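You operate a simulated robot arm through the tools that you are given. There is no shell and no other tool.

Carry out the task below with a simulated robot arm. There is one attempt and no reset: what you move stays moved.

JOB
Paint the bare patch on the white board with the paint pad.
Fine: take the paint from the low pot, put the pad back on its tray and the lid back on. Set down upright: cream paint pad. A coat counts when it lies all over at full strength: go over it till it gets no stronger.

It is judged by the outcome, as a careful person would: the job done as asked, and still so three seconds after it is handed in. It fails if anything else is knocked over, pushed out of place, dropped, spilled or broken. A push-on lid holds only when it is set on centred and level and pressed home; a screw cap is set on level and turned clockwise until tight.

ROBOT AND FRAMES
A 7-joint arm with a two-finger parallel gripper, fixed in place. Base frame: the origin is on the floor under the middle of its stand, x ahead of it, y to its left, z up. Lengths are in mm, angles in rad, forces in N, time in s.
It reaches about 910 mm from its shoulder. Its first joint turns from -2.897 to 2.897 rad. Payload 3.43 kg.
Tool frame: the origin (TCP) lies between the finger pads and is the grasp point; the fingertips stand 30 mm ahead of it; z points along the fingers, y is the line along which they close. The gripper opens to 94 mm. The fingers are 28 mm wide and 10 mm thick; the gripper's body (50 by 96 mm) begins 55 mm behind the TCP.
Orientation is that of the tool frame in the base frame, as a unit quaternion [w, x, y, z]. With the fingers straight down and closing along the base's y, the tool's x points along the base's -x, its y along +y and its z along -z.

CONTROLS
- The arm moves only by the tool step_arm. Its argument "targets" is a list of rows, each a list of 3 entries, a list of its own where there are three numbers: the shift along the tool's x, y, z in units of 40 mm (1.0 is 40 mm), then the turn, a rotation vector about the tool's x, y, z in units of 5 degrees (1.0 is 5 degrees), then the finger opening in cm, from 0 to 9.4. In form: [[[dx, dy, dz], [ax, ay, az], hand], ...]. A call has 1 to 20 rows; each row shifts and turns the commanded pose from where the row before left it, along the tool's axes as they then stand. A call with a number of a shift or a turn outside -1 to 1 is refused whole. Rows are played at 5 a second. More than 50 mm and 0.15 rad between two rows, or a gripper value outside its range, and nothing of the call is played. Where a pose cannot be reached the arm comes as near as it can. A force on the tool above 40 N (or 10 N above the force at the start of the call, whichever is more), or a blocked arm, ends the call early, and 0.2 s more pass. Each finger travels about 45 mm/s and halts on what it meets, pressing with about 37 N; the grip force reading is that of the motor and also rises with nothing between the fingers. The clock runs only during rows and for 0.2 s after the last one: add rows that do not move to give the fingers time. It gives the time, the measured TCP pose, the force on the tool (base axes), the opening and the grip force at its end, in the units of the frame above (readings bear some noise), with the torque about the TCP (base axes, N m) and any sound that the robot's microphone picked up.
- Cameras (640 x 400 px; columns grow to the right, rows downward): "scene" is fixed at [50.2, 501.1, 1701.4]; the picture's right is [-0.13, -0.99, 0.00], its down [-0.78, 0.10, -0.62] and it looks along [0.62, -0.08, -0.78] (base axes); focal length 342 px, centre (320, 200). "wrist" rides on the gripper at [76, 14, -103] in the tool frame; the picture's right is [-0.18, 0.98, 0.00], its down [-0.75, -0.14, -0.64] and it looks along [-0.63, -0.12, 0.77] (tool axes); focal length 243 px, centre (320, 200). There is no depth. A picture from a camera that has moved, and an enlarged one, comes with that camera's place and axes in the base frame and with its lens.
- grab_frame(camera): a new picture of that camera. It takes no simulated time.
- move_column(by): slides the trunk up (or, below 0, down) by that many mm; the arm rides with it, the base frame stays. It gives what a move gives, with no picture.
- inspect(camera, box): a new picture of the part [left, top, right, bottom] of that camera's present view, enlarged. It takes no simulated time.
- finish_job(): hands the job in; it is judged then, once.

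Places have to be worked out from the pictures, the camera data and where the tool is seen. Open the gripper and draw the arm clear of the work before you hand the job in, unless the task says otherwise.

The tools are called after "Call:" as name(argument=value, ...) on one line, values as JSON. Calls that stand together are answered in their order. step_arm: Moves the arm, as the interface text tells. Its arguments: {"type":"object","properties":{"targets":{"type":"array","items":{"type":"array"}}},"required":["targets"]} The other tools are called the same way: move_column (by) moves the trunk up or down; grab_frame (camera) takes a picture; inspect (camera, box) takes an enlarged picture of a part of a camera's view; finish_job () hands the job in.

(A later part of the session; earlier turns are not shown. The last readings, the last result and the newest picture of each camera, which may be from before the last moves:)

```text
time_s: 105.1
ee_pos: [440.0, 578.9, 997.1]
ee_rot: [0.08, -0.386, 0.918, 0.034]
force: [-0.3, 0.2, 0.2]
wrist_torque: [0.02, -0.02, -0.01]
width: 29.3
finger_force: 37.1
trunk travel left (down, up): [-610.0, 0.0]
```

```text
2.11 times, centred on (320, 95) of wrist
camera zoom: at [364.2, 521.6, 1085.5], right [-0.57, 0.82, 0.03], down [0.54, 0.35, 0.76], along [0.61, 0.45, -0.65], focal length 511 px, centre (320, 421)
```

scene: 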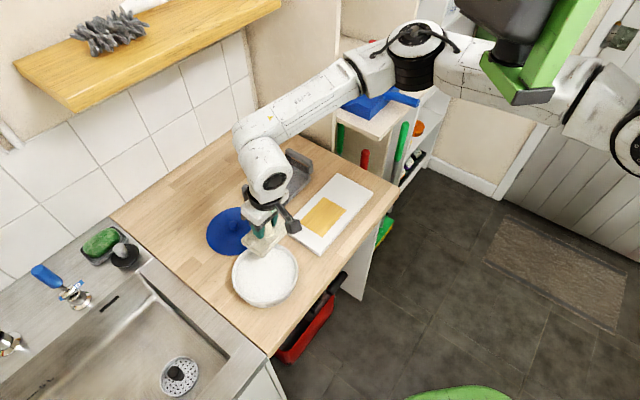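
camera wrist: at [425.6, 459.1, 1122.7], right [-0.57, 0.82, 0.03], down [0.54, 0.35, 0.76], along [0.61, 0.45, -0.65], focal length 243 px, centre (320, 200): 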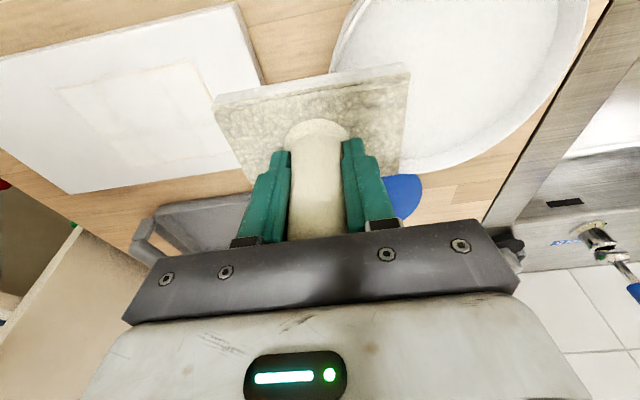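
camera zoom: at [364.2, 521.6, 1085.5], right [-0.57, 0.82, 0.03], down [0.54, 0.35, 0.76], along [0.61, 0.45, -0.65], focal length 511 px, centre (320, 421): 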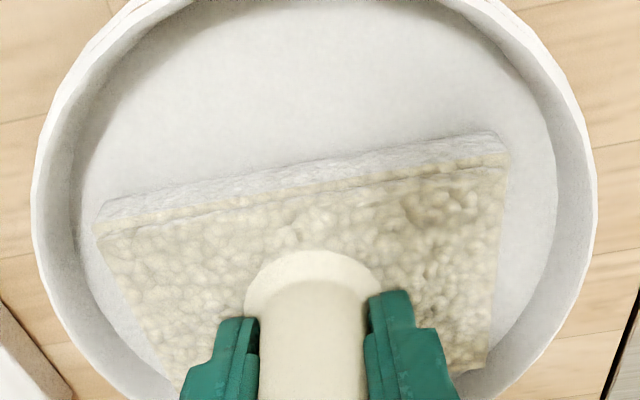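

No contact yet: the handle slid up a couple of millimetres in the grip while pressing, so I must press more lightly. I lower a bit further into the paint.

Call:
step_arm(targets=[[[0.0044, 0, 0.0246], [0, 0, 0], 0.0], [[0.0044, 0, 0.0246], [0, 0, 0], 0.0], [[0.0044, 0, 0.0246], [0, 0, 0], 0.0], [[0, 0, 0], [0, 0, 0], 0.0], [[0, 0, 0], [0, 0, 0], 0.0]])

Call:
inspect(camera="wrist", box=[170, 0, 470, 190])

```text
time_s: 106.3
ee_pos: [439.9, 579.2, 994.0]
ee_rot: [0.08, -0.386, 0.919, 0.033]
force: [-0.1, 1.4, 1.2]
wrist_torque: [-0.07, 0.03, 0.0]
width: 29.1
finger_force: 37.4
trunk travel left (down, up): [-610.0, 0.0]
```

```text
2.11 times, centred on (320, 95) of wrist
camera zoom: at [364.8, 521.5, 1082.6], right [-0.57, 0.82, 0.03], down [0.54, 0.35, 0.76], along [0.61, 0.45, -0.65], focal length 511 px, centre (320, 421)
```

zoom: 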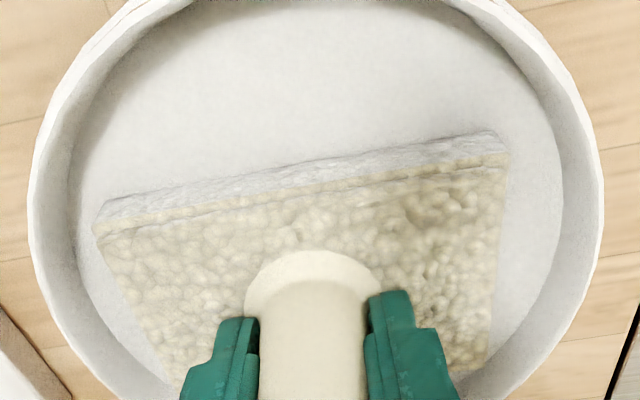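

Just touching (1 N). One more millimetre for a light, even press, then hold briefly.

Call:
step_arm(targets=[[[0.0044, 0, 0.0246], [0, 0, 0], 0.0], [[0, 0, 0], [0, 0, 0], 0.0], [[0, 0, 0], [0, 0, 0], 0.0], [[0, 0, 0], [0, 0, 0], 0.0]])

```text
time_s: 107.3
ee_pos: [439.3, 578.6, 994.4]
ee_rot: [0.079, -0.385, 0.919, 0.034]
force: [4.1, -0.9, 11.8]
wrist_torque: [-0.43, 0.12, 0.08]
width: 29.6
finger_force: 36.9
trunk travel left (down, up): [-610.0, 0.0]
```

12 N with a small imbalance; I trim the tilt slightly and then lift out of the pot.

Call:
step_arm(targets=[[[0, 0, 0], [0.03, 0.05, 0], 0.0], [[0, 0, 0], [0, 0, 0], 0.0]])

Call:
step_arm(targets=[[[-0.011, 0, -0.0615], [0, 0, 0], 0.0], [[-0.011, 0, -0.0615], [0, 0, 0], 0.0], [[0, 0, 0], [0, 0, 0], 0.0], [[0, 0, 0], [0, 0, 0], 0.0], [[-0.0435, 0, -0.246], [0, 0, 0], 0.0], [[-0.0435, 0, -0.246], [0, 0, 0], 0.0], [[-0.0435, 0, -0.246], [0, 0, 0], 0.0], [[-0.0435, 0, -0.246], [0, 0, 0], 0.0], [[0, 0, 0], [0, 0, 0], 0.0]])

Call:
grab_frame(camera="wrist")

```text
time_s: 107.9
ee_pos: [439.1, 579.4, 994.0]
ee_rot: [0.078, -0.386, 0.919, 0.032]
force: [2.8, 1.5, 11.1]
wrist_torque: [0.44, 0.33, -0.14]
width: 29.1
finger_force: 37.4
trunk travel left (down, up): [-610.0, 0.0]
```

```text
time_s: 109.9
ee_pos: [439.4, 579.1, 1039.5]
ee_rot: [0.078, -0.385, 0.919, 0.031]
force: [0.6, -0.1, -0.5]
wrist_torque: [0.02, 0.01, -0.01]
width: 29.2
finger_force: 37.4
trunk travel left (down, up): [-610.0, 0.0]
```

```text
taken
camera wrist: at [363.8, 521.9, 1127.8], right [-0.57, 0.82, 0.03], down [0.54, 0.36, 0.76], along [0.61, 0.45, -0.65], focal length 243 px, centre (320, 200)
```

wrist: 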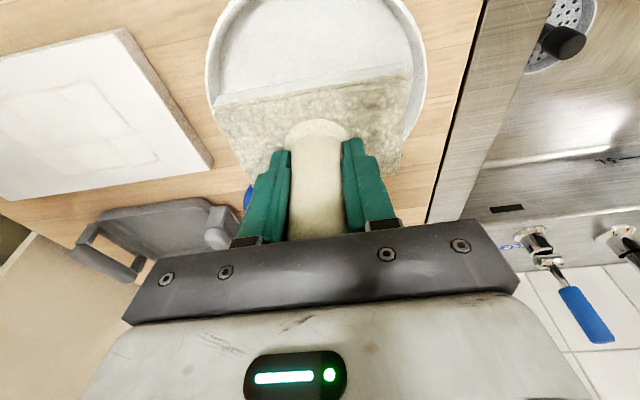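

The pad is freshly loaded. I undo part of the trim and carry it to above the front-left part of the patch.

Call:
step_arm(targets=[[[0.0439, -0.4834, -0.0078], [-0.04, 0, 0], 0.0], [[0.0439, -0.4834, -0.0078], [0, 0, 0], 0.0], [[0.0439, -0.4834, -0.0078], [0, 0, 0], 0.0], [[0.0439, -0.4834, -0.0078], [0, 0, 0], 0.0], [[0.0439, -0.4834, -0.0078], [0, 0, 0], 0.0], [[0.0439, -0.4834, -0.0078], [0, 0, 0], 0.0], [[0.0439, -0.4834, -0.0078], [0, 0, 0], 0.0], [[0.0439, -0.4834, -0.0078], [0, 0, 0], 0.0], [[0.0439, -0.4834, -0.0078], [0, 0, 0], 0.0], [[0.0439, -0.4834, -0.0078], [0, 0, 0], 0.0], [[0.0439, -0.4834, -0.0078], [0, 0, 0], 0.0], [[0.0435, 0, 0.246], [0, 0, 0], 0.0], [[0.0435, 0, 0.246], [0, 0, 0], 0.0], [[0.0435, 0, 0.246], [0, 0, 0], 0.0], [[0.0435, 0, 0.246], [0, 0, 0], 0.0], [[0.0435, 0, 0.246], [0, 0, 0], 0.0], [[0, 0, 0], [0, 0, 0], 0.0], [[0, 0, 0], [0, 0, 0], 0.0]])

Call:
inspect(camera="wrist", box=[180, 0, 460, 160])

Call:
inspect(camera="scene", box=[280, 160, 380, 250])

```text
time_s: 113.7
ee_pos: [575.9, 415.8, 988.2]
ee_rot: [0.078, -0.386, 0.919, 0.032]
force: [0.1, -0.3, -1.1]
wrist_torque: [0.01, 0.02, 0.02]
width: 29.4
finger_force: 36.7
trunk travel left (down, up): [-610.0, 0.0]
```

```text
2.29 times, centred on (320, 80) of wrist
camera zoom: at [502.3, 358.7, 1077.4], right [-0.57, 0.82, 0.03], down [0.55, 0.35, 0.76], along [0.61, 0.45, -0.65], focal length 555 px, centre (320, 474)
```

zoom: 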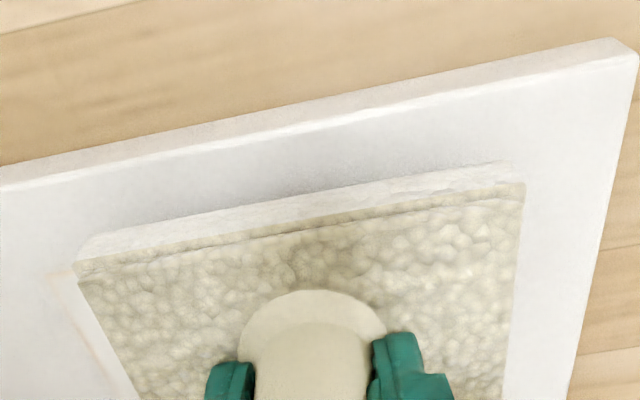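

```text
4.44 times, centred on (330, 205) of scene
camera zoom: at [50.2, 501.1, 1701.4], right [-0.13, -0.99, 0.0], down [-0.78, 0.1, -0.62], along [0.62, -0.08, -0.78], focal length 1519 px, centre (276, 178)
```

zoom: 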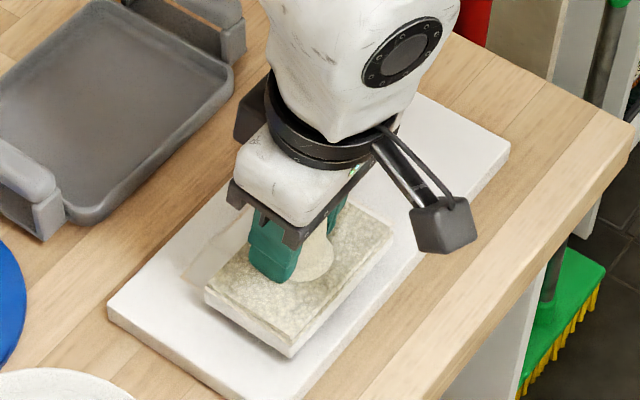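

Over the front-left of the patch. I lower onto the board in fine steps.

Call:
step_arm(targets=[[[0.0087, 0, 0.0493], [0, 0, 0], 0.0], [[0.0087, 0, 0.0493], [0, 0, 0], 0.0], [[0.0087, 0, 0.0493], [0, 0, 0], 0.0], [[0.0087, 0, 0.0493], [0, 0, 0], 0.0], [[0.0044, 0, 0.0246], [0, 0, 0], 0.0], [[0.0044, 0, 0.0246], [0, 0, 0], 0.0], [[0, 0, 0], [0, 0, 0], 0.0], [[0, 0, 0], [0, 0, 0], 0.0]])

```text
time_s: 115.5
ee_pos: [576.4, 416.3, 978.4]
ee_rot: [0.077, -0.385, 0.919, 0.032]
force: [-0.7, -0.2, -0.6]
wrist_torque: [-0.03, -0.02, -0.01]
width: 29.3
finger_force: 37.2
trunk travel left (down, up): [-610.0, 0.0]
```

Not touching yet at 978; I continue in 1 mm steps.

Call:
step_arm(targets=[[[0.0044, 0, 0.0246], [0, 0, 0], 0.0], [[0.0044, 0, 0.0246], [0, 0, 0], 0.0], [[0.0044, 0, 0.0246], [0, 0, 0], 0.0], [[0, 0, 0], [0, 0, 0], 0.0], [[0, 0, 0], [0, 0, 0], 0.0]])

```text
time_s: 116.7
ee_pos: [576.8, 416.1, 976.5]
ee_rot: [0.078, -0.385, 0.919, 0.034]
force: [6.5, 0.9, 28.5]
wrist_torque: [-0.59, 0.01, 0.01]
width: 29.5
finger_force: 36.6
trunk travel left (down, up): [-610.0, 0.0]
```

28 N is more than needed: I raise 1 mm and trim slightly for even pressure.

Call:
step_arm(targets=[[[-0.0044, 0, -0.0271], [0.03, 0.03, 0], 0.0], [[0, 0, 0], [0, 0, 0], 0.0], [[0, 0, 0], [0, 0, 0], 0.0]])

```text
time_s: 117.5
ee_pos: [575.7, 415.9, 976.5]
ee_rot: [0.077, -0.385, 0.919, 0.031]
force: [7.4, 5.4, 16.7]
wrist_torque: [0.71, 0.21, -0.23]
width: 29.3
finger_force: 37.2
trunk travel left (down, up): [-610.0, 0.0]
```

Pressure is fine. I trim back a touch and stroke along the front edge to the right.

Call:
step_arm(targets=[[[0, -0.15, 0], [-0.015, 0, 0], 0.0], [[0, -0.15, 0], [0, 0, 0], 0.0], [[0, -0.15, 0], [0, 0, 0], 0.0], [[0, -0.15, 0], [0, 0, 0], 0.0], [[0, -0.15, 0], [0, 0, 0], 0.0], [[0, -0.15, 0], [0, 0, 0], 0.0], [[0, 0, 0], [0, 0, 0], 0.0]])

Call:
inspect(camera="wrist", box=[180, 0, 460, 160])

Call:
inspect(camera="scene", box=[280, 160, 380, 250])

```text
time_s: 119.1
ee_pos: [603.1, 389.9, 978.0]
ee_rot: [0.077, -0.385, 0.919, 0.032]
force: [-1.6, 0.8, 4.5]
wrist_torque: [0.12, 0.43, -0.06]
width: 29.4
finger_force: 36.9
trunk travel left (down, up): [-610.0, 0.0]
```

```text
2.29 times, centred on (320, 80) of wrist
camera zoom: at [527.7, 333.1, 1065.9], right [-0.57, 0.82, 0.03], down [0.55, 0.36, 0.76], along [0.61, 0.45, -0.65], focal length 555 px, centre (320, 474)
```

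zoom: 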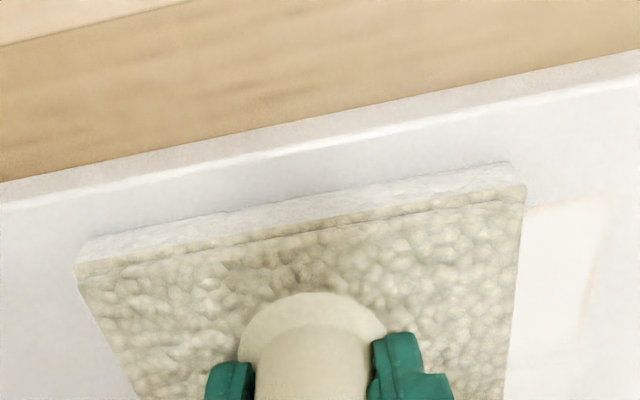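

```text
4.44 times, centred on (330, 205) of scene
camera zoom: at [50.2, 501.1, 1701.4], right [-0.13, -0.99, 0.0], down [-0.78, 0.1, -0.62], along [0.62, -0.08, -0.78], focal length 1519 px, centre (276, 178)
```

zoom: 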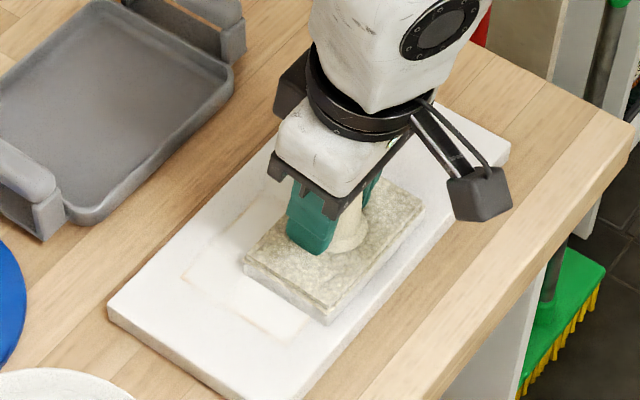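

Force is light here. The remaining faint lines lie right at the patch border, so I extend the overshoot: lower 1 mm and move to the outer front-right corner, then stroke along the front edge to the left.

Call:
step_arm(targets=[[[0.0044, -0.1, 0.0246], [0, 0, 0], 0.0], [[0.086, -0.1, -0.015], [0, 0, 0], 0.0], [[0.086, 0, -0.015], [0, 0, 0], 0.0], [[0, 0.14, 0], [0, 0, 0], 0.0], [[0, 0.14, 0], [0, 0, 0], 0.0], [[0, 0.14, 0], [0, 0, 0], 0.0], [[0, 0, 0], [0, 0, 0], 0.0]])

```text
time_s: 120.7
ee_pos: [588.8, 391.1, 976.2]
ee_rot: [0.077, -0.385, 0.919, 0.031]
force: [6.8, -5.6, 24.1]
wrist_torque: [-0.14, 0.44, 0.08]
width: 29.5
finger_force: 37.3
trunk travel left (down, up): [-610.0, 0.0]
```

Good contact (24 N). I continue along the front edge to the far left with a slight relief.

Call:
step_arm(targets=[[[-0.0022, 0.1417, -0.0123], [0, 0, 0], 0.0], [[0, 0.1417, 0], [0, 0, 0], 0.0], [[0, 0.1417, 0], [0, 0, 0], 0.0], [[0, 0.1417, 0], [0, 0, 0], 0.0], [[0, 0.1417, 0], [0, 0, 0], 0.0], [[0, 0.1417, 0], [0, 0, 0], 0.0], [[0, 0, 0], [0, 0, 0], 0.0]])

Call:
inspect(camera="scene", box=[280, 160, 380, 250])

```text
time_s: 122.3
ee_pos: [565.5, 414.5, 975.1]
ee_rot: [0.077, -0.385, 0.919, 0.031]
force: [2.6, -1.4, 7.6]
wrist_torque: [-0.11, 0.26, 0.02]
width: 29.2
finger_force: 36.5
trunk travel left (down, up): [-610.0, 0.0]
```

```text
4.44 times, centred on (330, 205) of scene
camera zoom: at [50.2, 501.1, 1701.4], right [-0.13, -0.99, 0.0], down [-0.78, 0.1, -0.62], along [0.62, -0.08, -0.78], focal length 1519 px, centre (276, 178)
```

zoom: 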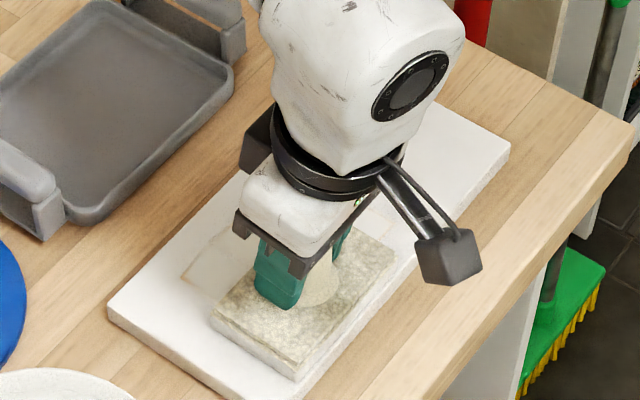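

Now I stroke across the left edge from front to back, lowering slightly to keep contact.

Call:
step_arm(targets=[[[-0.1495, 0, 0.0467], [0, 0, 0], 0.0], [[-0.153, 0, 0.027], [0, 0, 0], 0.0], [[-0.153, 0, 0.027], [0, 0, 0], 0.0], [[-0.153, 0, 0.027], [0, 0, 0], 0.0], [[0, 0, 0], [0, 0, 0], 0.0]])

Call:
inspect(camera="wrist", box=[180, 0, 460, 160])

```text
time_s: 123.5
ee_pos: [581.4, 434.4, 975.7]
ee_rot: [0.076, -0.386, 0.919, 0.033]
force: [-4.2, -4.0, 14.5]
wrist_torque: [-0.08, 0.48, 0.1]
width: 29.5
finger_force: 37.1
trunk travel left (down, up): [-610.0, 0.0]
```

```text
2.29 times, centred on (320, 80) of wrist
camera zoom: at [507.6, 377.1, 1064.8], right [-0.57, 0.82, 0.03], down [0.55, 0.36, 0.76], along [0.61, 0.45, -0.65], focal length 555 px, centre (320, 474)
```

zoom: 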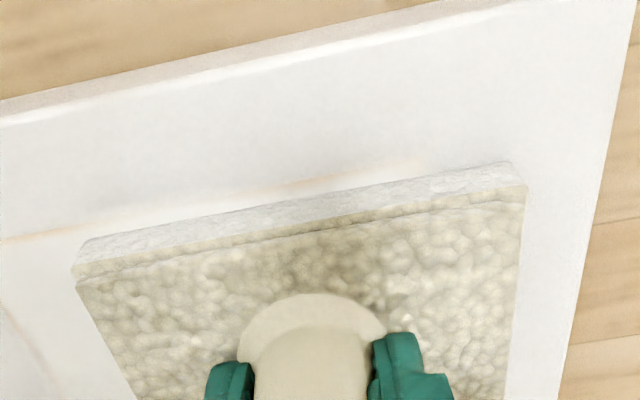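

Lines are fading with each pass. I continue to the back edge, then along it to the right.

Call:
step_arm(targets=[[[-0.205, 0, 0.036], [0, 0, 0], 0.0], [[-0.205, 0, 0.036], [0, 0, 0], 0.0], [[-0.205, 0, 0.036], [0, 0, 0], 0.0], [[0.0022, -0.18, 0.0123], [0, 0, 0], 0.0], [[0, -0.18, 0], [0, 0, 0], 0.0], [[0, -0.18, 0], [0, 0, 0], 0.0], [[0, -0.18, 0], [0, 0, 0], 0.0], [[0, 0, 0], [0, 0, 0], 0.0]])

Call:
inspect(camera="wrist", box=[180, 0, 460, 160])

```text
time_s: 125.3
ee_pos: [619.3, 433.0, 975.0]
ee_rot: [0.078, -0.385, 0.919, 0.033]
force: [-9.0, 8.7, 28.8]
wrist_torque: [-0.7, 0.0, -0.14]
width: 29.4
finger_force: 37.4
trunk travel left (down, up): [-610.0, 0.0]
```

```text
2.29 times, centred on (320, 80) of wrist
camera zoom: at [545.7, 375.1, 1064.5], right [-0.57, 0.82, 0.03], down [0.55, 0.35, 0.76], along [0.61, 0.45, -0.65], focal length 555 px, centre (320, 474)
```

zoom: 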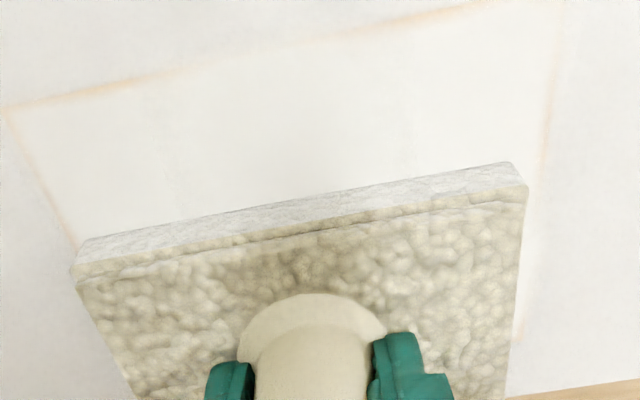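

I continue to the right end of the back edge and then forward along the right edge, easing the pressure.

Call:
step_arm(targets=[[[-0.003, -0.16, -0.018], [0, 0, 0], 0.0], [[0, -0.16, 0], [0, 0, 0], 0.0], [[0, -0.16, 0], [0, 0, 0], 0.0], [[0, -0.16, 0], [0, 0, 0], 0.0], [[0.153, 0, -0.027], [0, 0, 0], 0.0], [[0.153, 0, -0.027], [0, 0, 0], 0.0], [[0.153, 0, -0.027], [0, 0, 0], 0.0], [[0.153, 0, -0.027], [0, 0, 0], 0.0], [[0, 0, 0], [0, 0, 0], 0.0]])

Call:
inspect(camera="scene", box=[280, 160, 380, 250])

Call:
inspect(camera="wrist", box=[180, 0, 460, 160])

```text
time_s: 127.3
ee_pos: [624.7, 395.0, 976.7]
ee_rot: [0.078, -0.384, 0.919, 0.032]
force: [8.9, 5.1, 23.1]
wrist_torque: [0.25, 0.39, -0.13]
width: 29.3
finger_force: 37.7
trunk travel left (down, up): [-610.0, 0.0]
```

```text
4.44 times, centred on (330, 205) of scene
camera zoom: at [50.2, 501.1, 1701.4], right [-0.13, -0.99, 0.0], down [-0.78, 0.1, -0.62], along [0.62, -0.08, -0.78], focal length 1519 px, centre (276, 178)
```

zoom: 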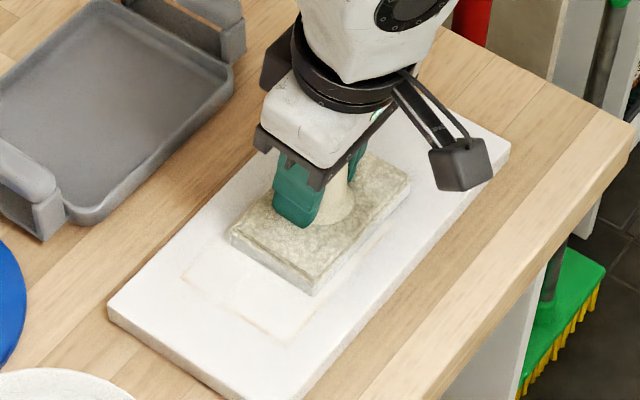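

```text
2.29 times, centred on (320, 80) of wrist
camera zoom: at [549.7, 338.2, 1064.4], right [-0.57, 0.82, 0.03], down [0.55, 0.35, 0.76], along [0.61, 0.45, -0.65], focal length 555 px, centre (320, 474)
```

zoom: 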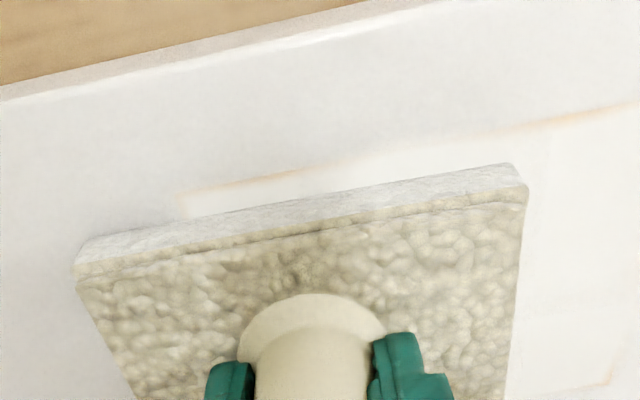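

I finish the loop: forward to the front-right corner and slowly along the front edge to the left.

Call:
step_arm(targets=[[[0.153, 0, -0.027], [0, 0, 0], 0.0], [[0.153, 0, -0.027], [0, 0, 0], 0.0], [[0.153, 0, -0.027], [0, 0, 0], 0.0], [[0, 0.1, 0], [0, 0, 0], 0.0], [[0, 0.1, 0], [0, 0, 0], 0.0], [[0, 0.1, 0], [0, 0, 0], 0.0], [[0, 0.1, 0], [0, 0, 0], 0.0], [[0, 0.1, 0], [0, 0, 0], 0.0], [[0, 0, 0], [0, 0, 0], 0.0]])

```text
time_s: 129.3
ee_pos: [595.4, 396.1, 976.5]
ee_rot: [0.077, -0.385, 0.919, 0.032]
force: [3.0, -3.0, 9.5]
wrist_torque: [-0.05, 0.29, 0.07]
width: 29.4
finger_force: 37.2
trunk travel left (down, up): [-610.0, 0.0]
```

Contact is light (9.5 N). I lower 0.7 mm, go a little further forward, and continue left.

Call:
step_arm(targets=[[[0.153, 0, -0.01], [0, 0, 0], 0.0], [[0.003, 0.1, 0.005], [0, 0, 0], 0.0], [[0, 0.1, 0], [0, 0, 0], 0.0], [[0, 0.1, 0], [0, 0, 0], 0.0], [[0, 0.1, 0], [0, 0, 0], 0.0], [[0, 0.1, 0], [0, 0, 0], 0.0], [[0, 0.1, 0], [0, 0, 0], 0.0], [[0, 0.1, 0], [0, 0, 0], 0.0], [[0, 0.1, 0], [0, 0, 0], 0.0], [[0, 0, 0], [0, 0, 0], 0.0]])

Call:
inspect(camera="scene", box=[280, 160, 380, 250])

```text
time_s: 131.5
ee_pos: [566.7, 414.2, 976.5]
ee_rot: [0.077, -0.385, 0.919, 0.031]
force: [8.2, -4.5, 18.4]
wrist_torque: [-0.23, 0.3, 0.11]
width: 29.6
finger_force: 37.1
trunk travel left (down, up): [-610.0, 0.0]
```

```text
4.44 times, centred on (330, 205) of scene
camera zoom: at [50.2, 501.1, 1701.4], right [-0.13, -0.99, 0.0], down [-0.78, 0.1, -0.62], along [0.62, -0.08, -0.78], focal length 1519 px, centre (276, 178)
```

zoom: 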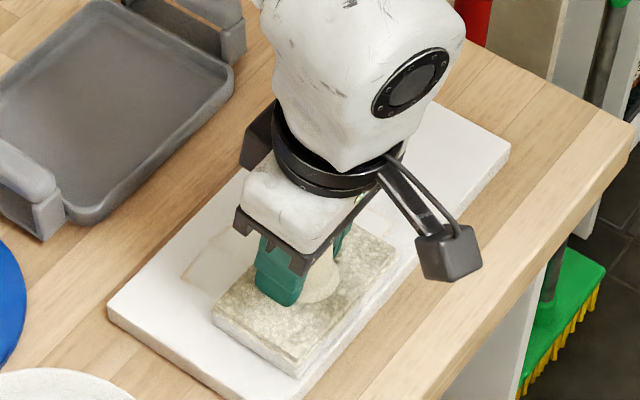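

I lift off and move aside to the same viewpoint as before, to compare the coat.

Call:
step_arm(targets=[[[-0.011, 0, -0.0615], [0, 0, 0], 0.0], [[-0.0217, 0, -0.123], [0, 0, 0], 0.0], [[-0.0435, 0, -0.246], [0, 0, 0], 0.0], [[-0.0435, 0, -0.246], [0, 0, 0], 0.0], [[-0.0435, 0, -0.246], [0, 0, 0], 0.0], [[-0.0435, 0, -0.246], [0, 0, 0], 0.0], [[-0.0435, 0, -0.246], [0, 0, 0], 0.0], [[-0.1, 0.5, 0.0176], [0, 0, 0], 0.0], [[-0.1, 0.5, 0.0176], [0, 0, 0], 0.0], [[-0.1, 0.5, 0.0176], [0, 0, 0], 0.0], [[-0.1, 0.5, 0.0176], [0, 0, 0], 0.0], [[-0.1, 0.5, 0.0176], [0, 0, 0], 0.0], [[-0.1, 0.5, 0.0176], [0, 0, 0], 0.0], [[0, 0, 0], [0, 0, 0], 0.0], [[0, 0, 0], [0, 0, 0], 0.0]])

Call:
inspect(camera="wrist", box=[20, 20, 270, 190])

Call:
inspect(camera="scene", box=[290, 175, 370, 245])

```text
time_s: 134.7
ee_pos: [500.4, 516.4, 1032.6]
ee_rot: [0.076, -0.385, 0.919, 0.032]
force: [-0.6, 0.6, -0.2]
wrist_torque: [-0.02, 0.01, 0.0]
width: 29.5
finger_force: 37.6
trunk travel left (down, up): [-610.0, 0.0]
```

```text
2.35 times, centred on (145, 105) of wrist
camera zoom: at [426.2, 459.0, 1120.3], right [-0.57, 0.82, 0.03], down [0.55, 0.36, 0.76], along [0.61, 0.45, -0.65], focal length 571 px, centre (732, 424)
```

zoom: 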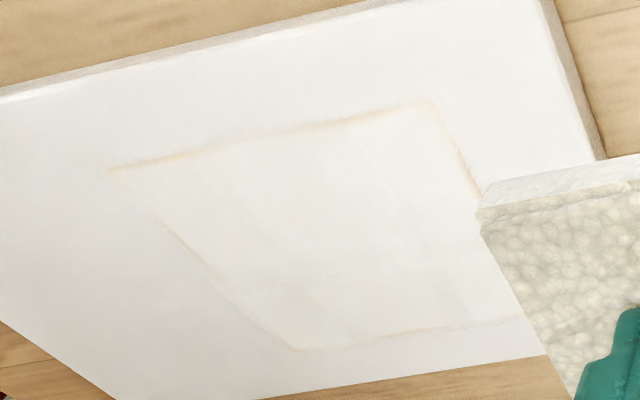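

```text
5.71 times, centred on (330, 210) of scene
camera zoom: at [50.2, 501.1, 1701.4], right [-0.13, -0.99, 0.0], down [-0.78, 0.1, -0.62], along [0.62, -0.08, -0.78], focal length 1953 px, centre (263, 143)
```

zoom: 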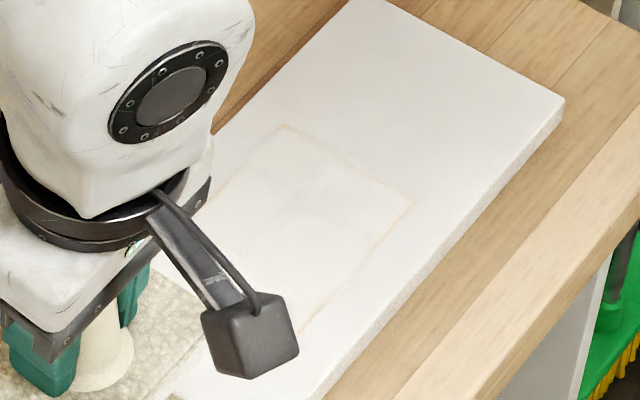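

The border lines have barely changed, so I will load the pad well again and work with the pad's middle over the borders. First, back to the pot for another dip.

Call:
step_arm(targets=[[[0, 0.427, 0], [0, 0, 0], 0.0], [[0, 0.427, 0], [0, 0, 0], 0.0], [[0, 0.427, 0], [0, 0, 0], 0.0], [[0, 0.427, 0], [0, 0, 0], 0.0], [[-0.03, 0.477, 0], [0, 0, 0], 0.0], [[0.0435, 0, 0.246], [0, 0, 0], 0.0], [[0.0435, 0, 0.246], [0, 0, 0], 0.0], [[0.0435, 0, 0.246], [0, 0, 0], 0.0], [[0, 0, 0], [0, 0, 0], 0.0], [[0, 0, 0], [0, 0, 0], 0.0]])

Call:
inspect(camera="wrist", box=[170, 0, 470, 190])

Call:
inspect(camera="scene", box=[290, 175, 370, 245])

```text
time_s: 136.9
ee_pos: [437.9, 578.8, 1000.4]
ee_rot: [0.076, -0.385, 0.919, 0.031]
force: [0.1, -1.0, -1.0]
wrist_torque: [-0.03, 0.0, 0.0]
width: 29.4
finger_force: 37.0
trunk travel left (down, up): [-610.0, 0.0]
```

```text
2.11 times, centred on (320, 95) of wrist
camera zoom: at [363.8, 521.3, 1090.1], right [-0.57, 0.82, 0.03], down [0.55, 0.36, 0.76], along [0.61, 0.45, -0.65], focal length 511 px, centre (320, 421)
```

zoom: 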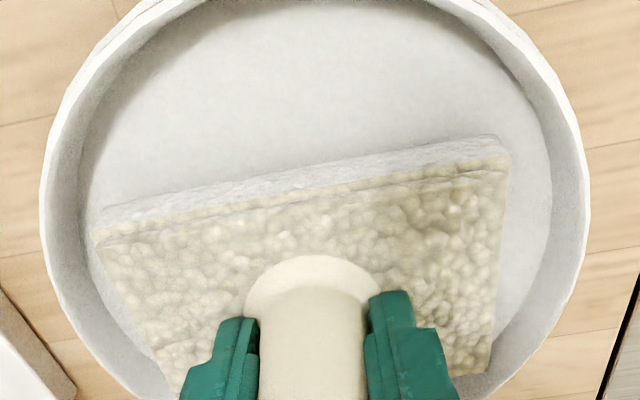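

```text
5.71 times, centred on (330, 210) of scene
camera zoom: at [50.2, 501.1, 1701.4], right [-0.13, -0.99, 0.0], down [-0.78, 0.1, -0.62], along [0.62, -0.08, -0.78], focal length 1953 px, centre (263, 143)
```

zoom: 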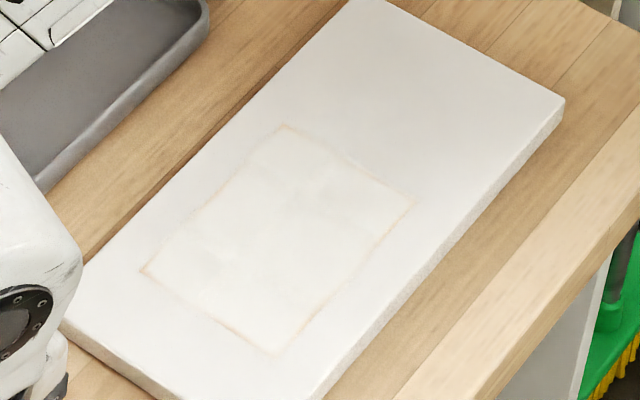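

From here the whole patch is visible: white inside with a thin faint outline. I dip once more for a full load.

Call:
step_arm(targets=[[[0.0087, 0, 0.0493], [0, 0, 0], 0.0], [[0.0087, 0, 0.0493], [0, 0, 0], 0.0], [[0.0044, 0, 0.0246], [0, 0, 0], 0.0], [[0.0044, 0, 0.0246], [0, 0, 0], 0.0], [[0, 0, 0], [0, 0, 0], 0.0], [[0, 0, 0], [0, 0, 0], 0.0]])

```text
time_s: 138.3
ee_pos: [437.7, 579.7, 997.1]
ee_rot: [0.076, -0.385, 0.919, 0.031]
force: [-0.7, 0.0, -0.1]
wrist_torque: [-0.02, -0.04, -0.03]
width: 29.2
finger_force: 36.6
trunk travel left (down, up): [-610.0, 0.0]
```

No contact yet; 2–3 mm more in fine steps.

Call:
step_arm(targets=[[[0.0044, 0, 0.0246], [0, 0, 0], 0.0], [[0.0044, 0, 0.0246], [0, 0, 0], 0.0], [[0.0044, 0, 0.0246], [0, 0, 0], 0.0], [[0, 0, 0], [0, 0, 0], 0.0], [[0, 0, 0], [0, 0, 0], 0.0]])

```text
time_s: 139.5
ee_pos: [438.0, 579.4, 993.4]
ee_rot: [0.077, -0.386, 0.919, 0.031]
force: [-0.5, -0.8, -1.4]
wrist_torque: [0.03, -0.01, -0.02]
width: 28.8
finger_force: 36.6
trunk travel left (down, up): [-610.0, 0.0]
```

Call:
step_arm(targets=[[[0.0044, 0, 0.0246], [0, 0, 0], 0.0], [[0.0044, 0, 0.0246], [0, 0, 0], 0.0], [[0, 0, 0], [0, 0, 0], 0.0], [[0, 0, 0], [0, 0, 0], 0.0]])

Call:
inspect(camera="wrist", box=[170, 0, 470, 190])

```text
time_s: 140.5
ee_pos: [438.1, 579.2, 992.2]
ee_rot: [0.078, -0.385, 0.919, 0.032]
force: [0.7, -1.7, 17.9]
wrist_torque: [-0.71, 0.36, 0.05]
width: 29.2
finger_force: 37.4
trunk travel left (down, up): [-610.0, 0.0]
```

```text
2.11 times, centred on (320, 95) of wrist
camera zoom: at [363.7, 521.5, 1081.2], right [-0.57, 0.82, 0.03], down [0.55, 0.35, 0.76], along [0.61, 0.45, -0.65], focal length 511 px, centre (320, 421)
```

zoom: 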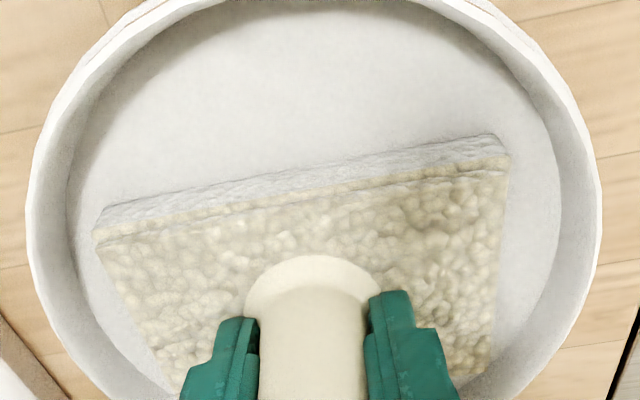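

Pad touches the paint (18 N) mainly with its front edge: it has pivoted slightly in the grip. I trim the tilt to bring the whole face down.

Call:
step_arm(targets=[[[0, 0, 0], [0.02, 0.07, 0], 0.0], [[0, 0, 0], [0, 0, 0], 0.0], [[0, 0, 0], [0, 0, 0], 0.0]])

```text
time_s: 141.3
ee_pos: [437.8, 578.4, 991.2]
ee_rot: [0.074, -0.385, 0.92, 0.03]
force: [2.5, 2.6, 14.6]
wrist_torque: [0.59, 0.36, -0.11]
width: 29.6
finger_force: 37.0
trunk travel left (down, up): [-610.0, 0.0]
```

Call:
step_arm(targets=[[[0, 0, 0], [-0.035, 0, 0], 0.0], [[0, 0, 0], [0, 0, 0], 0.0], [[0, 0, 0], [0, 0, 0], 0.0]])

```text
time_s: 142.1
ee_pos: [438.1, 578.8, 993.0]
ee_rot: [0.075, -0.385, 0.919, 0.032]
force: [-0.1, 5.5, 15.5]
wrist_torque: [-0.3, 0.04, 0.01]
width: 29.2
finger_force: 36.7
trunk travel left (down, up): [-610.0, 0.0]
```

Balanced enough (15 N). I lift out and carry the pad to the front-left border of the patch, this time with the pad's middle over the border.

Call:
step_arm(targets=[[[-0.011, 0, -0.0615], [0, 0, 0], 0.0], [[-0.011, 0, -0.0615], [0, 0, 0], 0.0], [[0, 0, 0], [0, 0, 0], 0.0], [[0, 0, 0], [0, 0, 0], 0.0], [[-0.0435, 0, -0.246], [0, 0, 0], 0.0], [[-0.0435, 0, -0.246], [0, 0, 0], 0.0], [[-0.0435, 0, -0.246], [0, 0, 0], 0.0], [[-0.0435, 0, -0.246], [0, 0, 0], 0.0], [[0.0763, -0.459, -0.0135], [0, 0, 0], 0.0], [[0.0763, -0.459, -0.0135], [0, 0, 0], 0.0], [[0.0763, -0.459, -0.0135], [0, 0, 0], 0.0], [[0.0763, -0.459, -0.0135], [0, 0, 0], 0.0], [[0.0763, -0.459, -0.0135], [0, 0, 0], 0.0], [[0.0763, -0.459, -0.0135], [0, 0, 0], 0.0], [[0.0763, -0.459, -0.0135], [0, 0, 0], 0.0], [[0.0763, -0.459, -0.0135], [0, 0, 0], 0.0], [[0.0763, -0.459, -0.0135], [0, 0, 0], 0.0], [[0.0763, -0.459, -0.0135], [0, 0, 0], 0.0], [[0, 0, 0], [0, 0, 0], 0.0]])

Call:
step_arm(targets=[[[0.0435, 0, 0.246], [0, 0, 0], 0.0], [[0.0435, 0, 0.246], [0, 0, 0], 0.0], [[0.0435, 0, 0.246], [0, 0, 0], 0.0], [[0.0435, 0, 0.246], [0, 0, 0], 0.0], [[0.0435, 0, 0.246], [0, 0, 0], 0.0], [[0, 0, 0], [0, 0, 0], 0.0], [[0, 0, 0], [0, 0, 0], 0.0]])

Call:
inspect(camera="scene", box=[280, 160, 380, 250])

Call:
inspect(camera="wrist", box=[180, 0, 460, 160])

```text
time_s: 146.1
ee_pos: [548.8, 426.5, 1036.5]
ee_rot: [0.074, -0.385, 0.919, 0.031]
force: [0.7, -0.2, -0.7]
wrist_torque: [0.01, -0.02, 0.01]
width: 29.4
finger_force: 36.9
trunk travel left (down, up): [-610.0, 0.0]
```

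```text
time_s: 147.7
ee_pos: [548.6, 425.8, 985.9]
ee_rot: [0.073, -0.386, 0.919, 0.031]
force: [-0.3, -0.4, -1.2]
wrist_torque: [-0.02, 0.01, -0.01]
width: 29.4
finger_force: 36.9
trunk travel left (down, up): [-610.0, 0.0]
```

```text
4.44 times, centred on (330, 205) of scene
camera zoom: at [50.2, 501.1, 1701.4], right [-0.13, -0.99, 0.0], down [-0.78, 0.1, -0.62], along [0.62, -0.08, -0.78], focal length 1519 px, centre (276, 178)
```

zoom: 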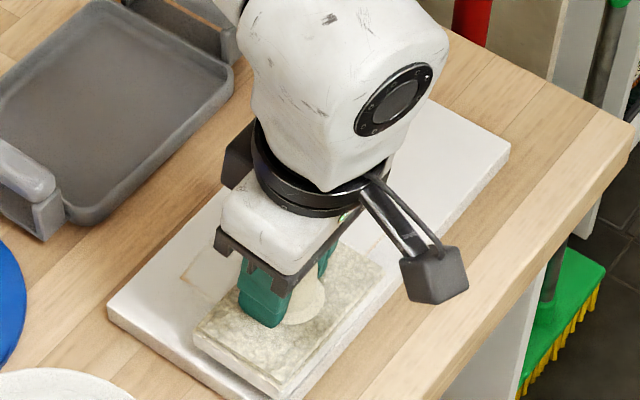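

```text
2.29 times, centred on (320, 80) of wrist
camera zoom: at [474.2, 368.9, 1075.7], right [-0.57, 0.82, 0.03], down [0.55, 0.36, 0.75], along [0.61, 0.45, -0.66], focal length 555 px, centre (320, 474)
```

zoom: 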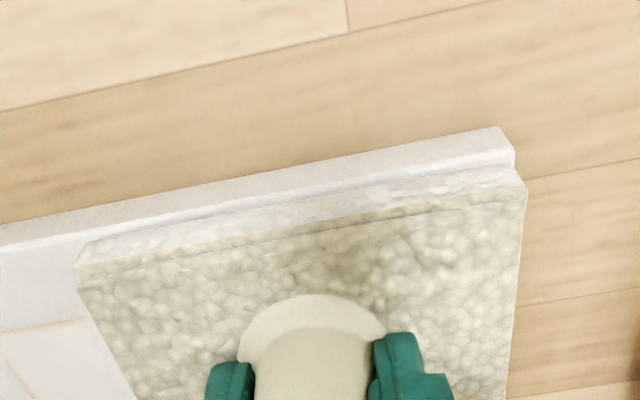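

The pad's outer edges line up with the board's front and left edges; I move 2–4 mm inward, then lower to contact.

Call:
step_arm(targets=[[[-0.05, -0.1, 0.009], [0, 0, 0], 0.0], [[0.0087, 0, 0.0493], [0, 0, 0], 0.0], [[0.0087, 0, 0.0493], [0, 0, 0], 0.0], [[0.0087, 0, 0.0493], [0, 0, 0], 0.0], [[0.0087, 0, 0.0493], [0, 0, 0], 0.0], [[0.0044, 0, 0.0246], [0, 0, 0], 0.0], [[0.0044, 0, 0.0246], [0, 0, 0], 0.0], [[0, 0, 0], [0, 0, 0], 0.0], [[0, 0, 0], [0, 0, 0], 0.0]])

```text
time_s: 149.7
ee_pos: [553.0, 426.9, 976.4]
ee_rot: [0.073, -0.385, 0.919, 0.031]
force: [0.5, -0.8, -1.0]
wrist_torque: [-0.01, 0.03, 0.02]
width: 29.3
finger_force: 37.1
trunk travel left (down, up): [-610.0, 0.0]
```

Call:
step_arm(targets=[[[0.0044, 0, 0.0246], [0, 0, 0], 0.0], [[0.0044, 0, 0.0246], [0, 0, 0], 0.0], [[0, 0, 0], [0, 0, 0], 0.0], [[0, 0, 0], [0, 0, 0], 0.0]])

```text
time_s: 150.7
ee_pos: [551.4, 425.2, 975.5]
ee_rot: [0.074, -0.385, 0.919, 0.032]
force: [4.7, 1.7, 41.1]
wrist_torque: [-1.38, 0.4, 0.04]
width: 29.4
finger_force: 37.0
trunk travel left (down, up): [-610.0, 0.0]
```

41 N is too much: I back off 1.5 mm at once.

Call:
step_arm(targets=[[[-0.0065, 0, -0.037], [0, 0, 0], 0.0], [[0, 0, 0], [0, 0, 0], 0.0], [[0, 0, 0], [0, 0, 0], 0.0]])

```text
time_s: 151.5
ee_pos: [551.5, 426.0, 975.0]
ee_rot: [0.075, -0.385, 0.919, 0.032]
force: [7.5, 7.1, 26.3]
wrist_torque: [-0.14, -0.16, 0.0]
width: 29.6
finger_force: 36.9
trunk travel left (down, up): [-610.0, 0.0]
```

Even contact at 26 N. Now a slow stroke along the front border to the right.

Call:
step_arm(targets=[[[0, -0.15, 0], [0, 0, 0], 0.0], [[0, -0.15, 0], [0, 0, 0], 0.0], [[0, -0.15, 0], [0, 0, 0], 0.0], [[0, -0.15, 0], [0, 0, 0], 0.0], [[0, -0.15, 0], [0, 0, 0], 0.0], [[0, -0.15, 0], [0, 0, 0], 0.0], [[0, -0.15, 0], [0, 0, 0], 0.0], [[0, -0.15, 0], [0, 0, 0], 0.0], [[0, 0, 0], [0, 0, 0], 0.0]])

Call:
inspect(camera="scene", box=[290, 175, 370, 245])

Call:
inspect(camera="wrist", box=[300, 0, 560, 160])

```text
time_s: 153.5
ee_pos: [584.8, 391.4, 975.9]
ee_rot: [0.074, -0.386, 0.919, 0.031]
force: [-4.3, 5.4, 17.9]
wrist_torque: [-0.26, 0.29, -0.13]
width: 29.1
finger_force: 37.2
trunk travel left (down, up): [-610.0, 0.0]
```

```text
5.71 times, centred on (330, 210) of scene
camera zoom: at [50.2, 501.1, 1701.4], right [-0.13, -0.99, 0.0], down [-0.78, 0.1, -0.62], along [0.62, -0.08, -0.78], focal length 1953 px, centre (263, 143)
```

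zoom: 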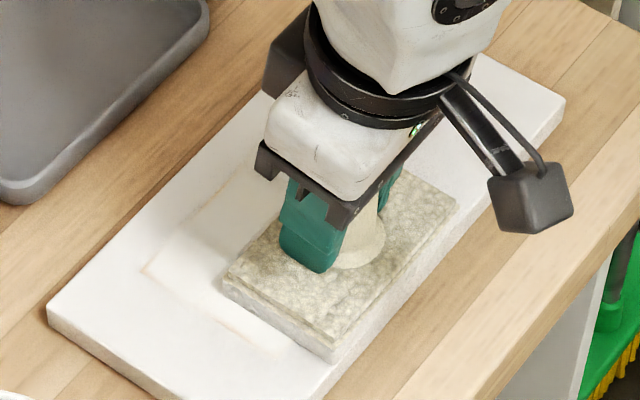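

```text
2.46 times, centred on (430, 80) of wrist
camera zoom: at [511.3, 334.4, 1065.1], right [-0.57, 0.82, 0.03], down [0.55, 0.36, 0.75], along [0.61, 0.45, -0.66], focal length 597 px, centre (49, 495)
```

zoom: 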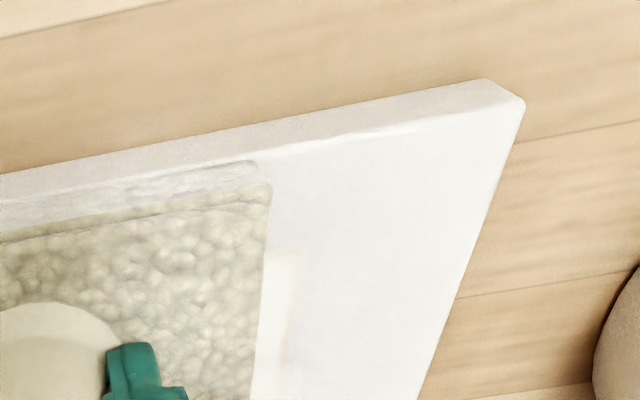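

Passing the middle of the pad over the border does fade the line. I continue right along the front border, then back along the right border.

Call:
step_arm(targets=[[[0.002, -0.15, 0.01], [0, 0, 0], 0.0], [[0, -0.15, 0], [0, 0, 0], 0.0], [[0, -0.15, 0], [0, 0, 0], 0.0], [[0, -0.15, 0], [0, 0, 0], 0.0], [[0, -0.15, 0], [0, 0, 0], 0.0], [[0, -0.15, 0], [0, 0, 0], 0.0], [[0, -0.15, 0], [0, 0, 0], 0.0], [[-0.148, 0, 0.026], [0, 0, 0], 0.0], [[-0.148, 0, 0.026], [0, 0, 0], 0.0], [[-0.148, 0, 0.026], [0, 0, 0], 0.0], [[0, 0, 0], [0, 0, 0], 0.0]])

Call:
inspect(camera="scene", box=[290, 175, 370, 245])

```text
time_s: 155.8
ee_pos: [628.2, 375.1, 975.8]
ee_rot: [0.073, -0.385, 0.92, 0.03]
force: [-1.5, -3.3, 15.5]
wrist_torque: [-0.2, 0.29, -0.04]
width: 29.2
finger_force: 36.8
trunk travel left (down, up): [-610.0, 0.0]
stopped in row 11: the force on the tool passed its limit at 42 N (the readings are from after the stop); the commanded pose is now the measured one
```

```text
5.71 times, centred on (330, 210) of scene
camera zoom: at [50.2, 501.1, 1701.4], right [-0.13, -0.99, 0.0], down [-0.78, 0.1, -0.62], along [0.62, -0.08, -0.78], focal length 1953 px, centre (263, 143)
```

zoom: 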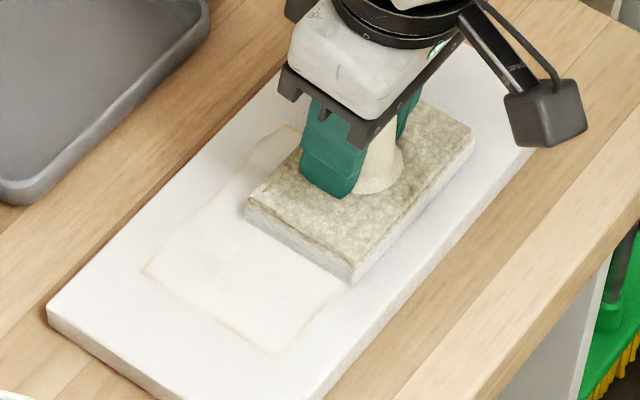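

The force limit tripped because the hand's tilt had changed slightly; I recompute the motion direction and continue along the right border toward the back.

Call:
step_arm(targets=[[[-0.1605, 0, 0.0245], [0, 0, 0], 0.0], [[-0.1605, 0, 0.0245], [0, 0, 0], 0.0], [[-0.1605, 0, 0.0245], [0, 0, 0], 0.0], [[-0.1605, 0, 0.0245], [0, 0, 0], 0.0], [[0, 0, 0], [0, 0, 0], 0.0]])

```text
time_s: 157.0
ee_pos: [645.7, 392.5, 976.3]
ee_rot: [0.073, -0.386, 0.919, 0.03]
force: [-12.4, -9.4, 35.9]
wrist_torque: [-0.38, 0.83, -0.05]
width: 29.4
finger_force: 37.3
trunk travel left (down, up): [-610.0, 0.0]
```

36 N is high; I raise 1.2 mm and continue the last part to the back, then along the back border to the left.

Call:
step_arm(targets=[[[-0.005, 0, -0.03], [0, 0, 0], 0.0], [[-0.1605, 0, 0.0245], [0, 0, 0], 0.0], [[-0.1605, 0, 0.0245], [0, 0, 0], 0.0], [[0, 0, 0], [0, 0, 0], 0.0]])

```text
time_s: 158.0
ee_pos: [654.6, 401.8, 975.5]
ee_rot: [0.074, -0.386, 0.919, 0.029]
force: [-1.3, -2.7, 9.0]
wrist_torque: [0.17, 0.5, 0.16]
width: 29.4
finger_force: 36.7
trunk travel left (down, up): [-610.0, 0.0]
```

Light contact at the back-right, loaded on the left end of the pad. I trim the roll and stroke left along the back border.

Call:
step_arm(targets=[[[0, 0, 0], [-0.04, 0, 0], 0.0], [[0.002, 0.15, 0.012], [0, 0, 0], 0.0], [[0, 0.15, 0], [0, 0, 0], 0.0], [[0, 0.15, 0], [0, 0, 0], 0.0], [[0, 0.15, 0], [0, 0, 0], 0.0], [[0, 0, 0], [0, 0, 0], 0.0]])

Call:
inspect(camera="scene", box=[290, 175, 370, 245])

```text
time_s: 159.4
ee_pos: [635.7, 420.4, 974.6]
ee_rot: [0.072, -0.386, 0.919, 0.031]
force: [1.6, -1.6, 4.8]
wrist_torque: [-0.25, -0.28, -0.04]
width: 29.3
finger_force: 37.1
trunk travel left (down, up): [-610.0, 0.0]
```

```text
5.71 times, centred on (330, 210) of scene
camera zoom: at [50.2, 501.1, 1701.4], right [-0.13, -0.99, 0.0], down [-0.78, 0.1, -0.62], along [0.62, -0.08, -0.78], focal length 1953 px, centre (263, 143)
```

zoom: 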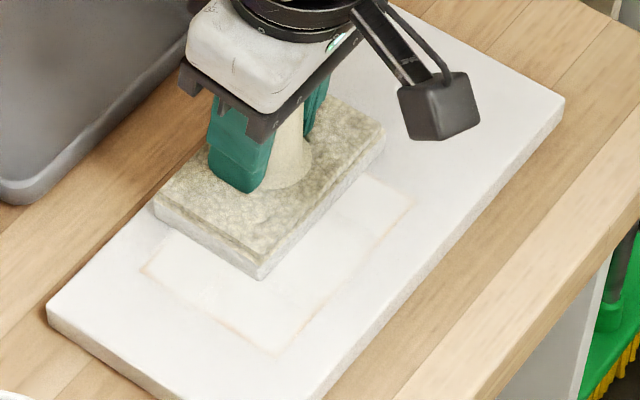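

Call:
step_arm(targets=[[[0.003, 0.15, 0.02], [0.015, 0, 0], 0.0], [[0, 0.15, 0], [0, 0, 0], 0.0], [[0, 0.15, 0], [0, 0, 0], 0.0], [[0, 0.15, 0], [0, 0, 0], 0.0], [[0, 0.15, 0], [0, 0, 0], 0.0], [[0, 0, 0], [0, 0, 0], 0.0]])

```text
time_s: 160.8
ee_pos: [615.0, 437.8, 975.2]
ee_rot: [0.073, -0.385, 0.919, 0.031]
force: [4.9, -4.5, 13.6]
wrist_torque: [-0.41, -0.2, 0.01]
width: 29.4
finger_force: 36.9
trunk travel left (down, up): [-610.0, 0.0]
```

Good contact (14 N). I continue to the back-left corner.

Call:
step_arm(targets=[[[0, 0.15, 0], [0, 0, 0], 0.0], [[0, 0.15, 0], [0, 0, 0], 0.0], [[0, 0.15, 0], [0, 0, 0], 0.0], [[0, 0.15, 0], [0, 0, 0], 0.0], [[0, 0.15, 0], [0, 0, 0], 0.0], [[0, 0.15, 0], [0, 0, 0], 0.0], [[0, 0, 0], [0, 0, 0], 0.0]])

Call:
inspect(camera="scene", box=[290, 175, 370, 245])

Call:
inspect(camera="wrist", box=[120, 0, 460, 180])

```text
time_s: 162.4
ee_pos: [590.1, 464.8, 976.1]
ee_rot: [0.074, -0.385, 0.919, 0.031]
force: [10.4, -8.4, 33.0]
wrist_torque: [-0.95, -0.13, 0.15]
width: 29.2
finger_force: 37.4
trunk travel left (down, up): [-610.0, 0.0]
```

```text
5.71 times, centred on (330, 210) of scene
camera zoom: at [50.2, 501.1, 1701.4], right [-0.13, -0.99, 0.0], down [-0.78, 0.1, -0.62], along [0.62, -0.08, -0.78], focal length 1953 px, centre (263, 143)
```

zoom: 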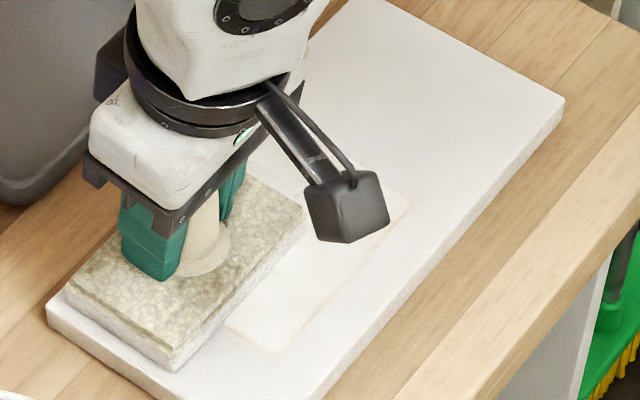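

```text
1.88 times, centred on (290, 90) of wrist
camera zoom: at [516.7, 408.2, 1065.0], right [-0.57, 0.82, 0.03], down [0.55, 0.36, 0.75], along [0.61, 0.45, -0.66], focal length 457 px, centre (376, 407)
```

zoom: 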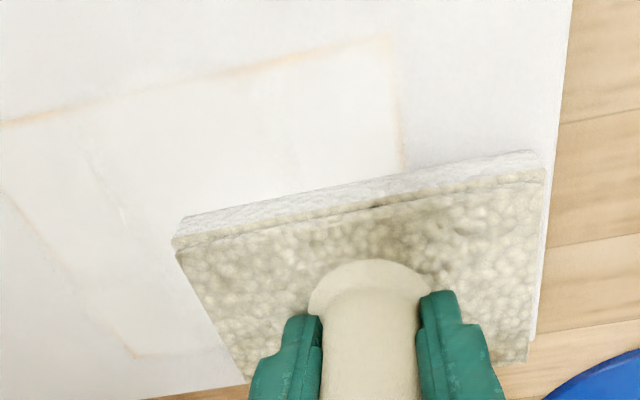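

Now the left border, from back to front, easing the pressure a bit.

Call:
step_arm(targets=[[[0.145, 0, -0.04], [0, 0, 0], 0.0], [[0.148, 0, -0.0236], [0, 0, 0], 0.0], [[0.148, 0, -0.0236], [0, 0, 0], 0.0], [[0.148, 0, -0.0236], [0, 0, 0], 0.0], [[0.148, 0, -0.0236], [0, 0, 0], 0.0], [[0, 0, 0], [0, 0, 0], 0.0]])

```text
time_s: 163.8
ee_pos: [570.3, 444.6, 974.9]
ee_rot: [0.074, -0.385, 0.919, 0.032]
force: [9.9, 9.1, 30.2]
wrist_torque: [-0.43, -0.3, 0.03]
width: 29.6
finger_force: 36.8
trunk travel left (down, up): [-610.0, 0.0]
```

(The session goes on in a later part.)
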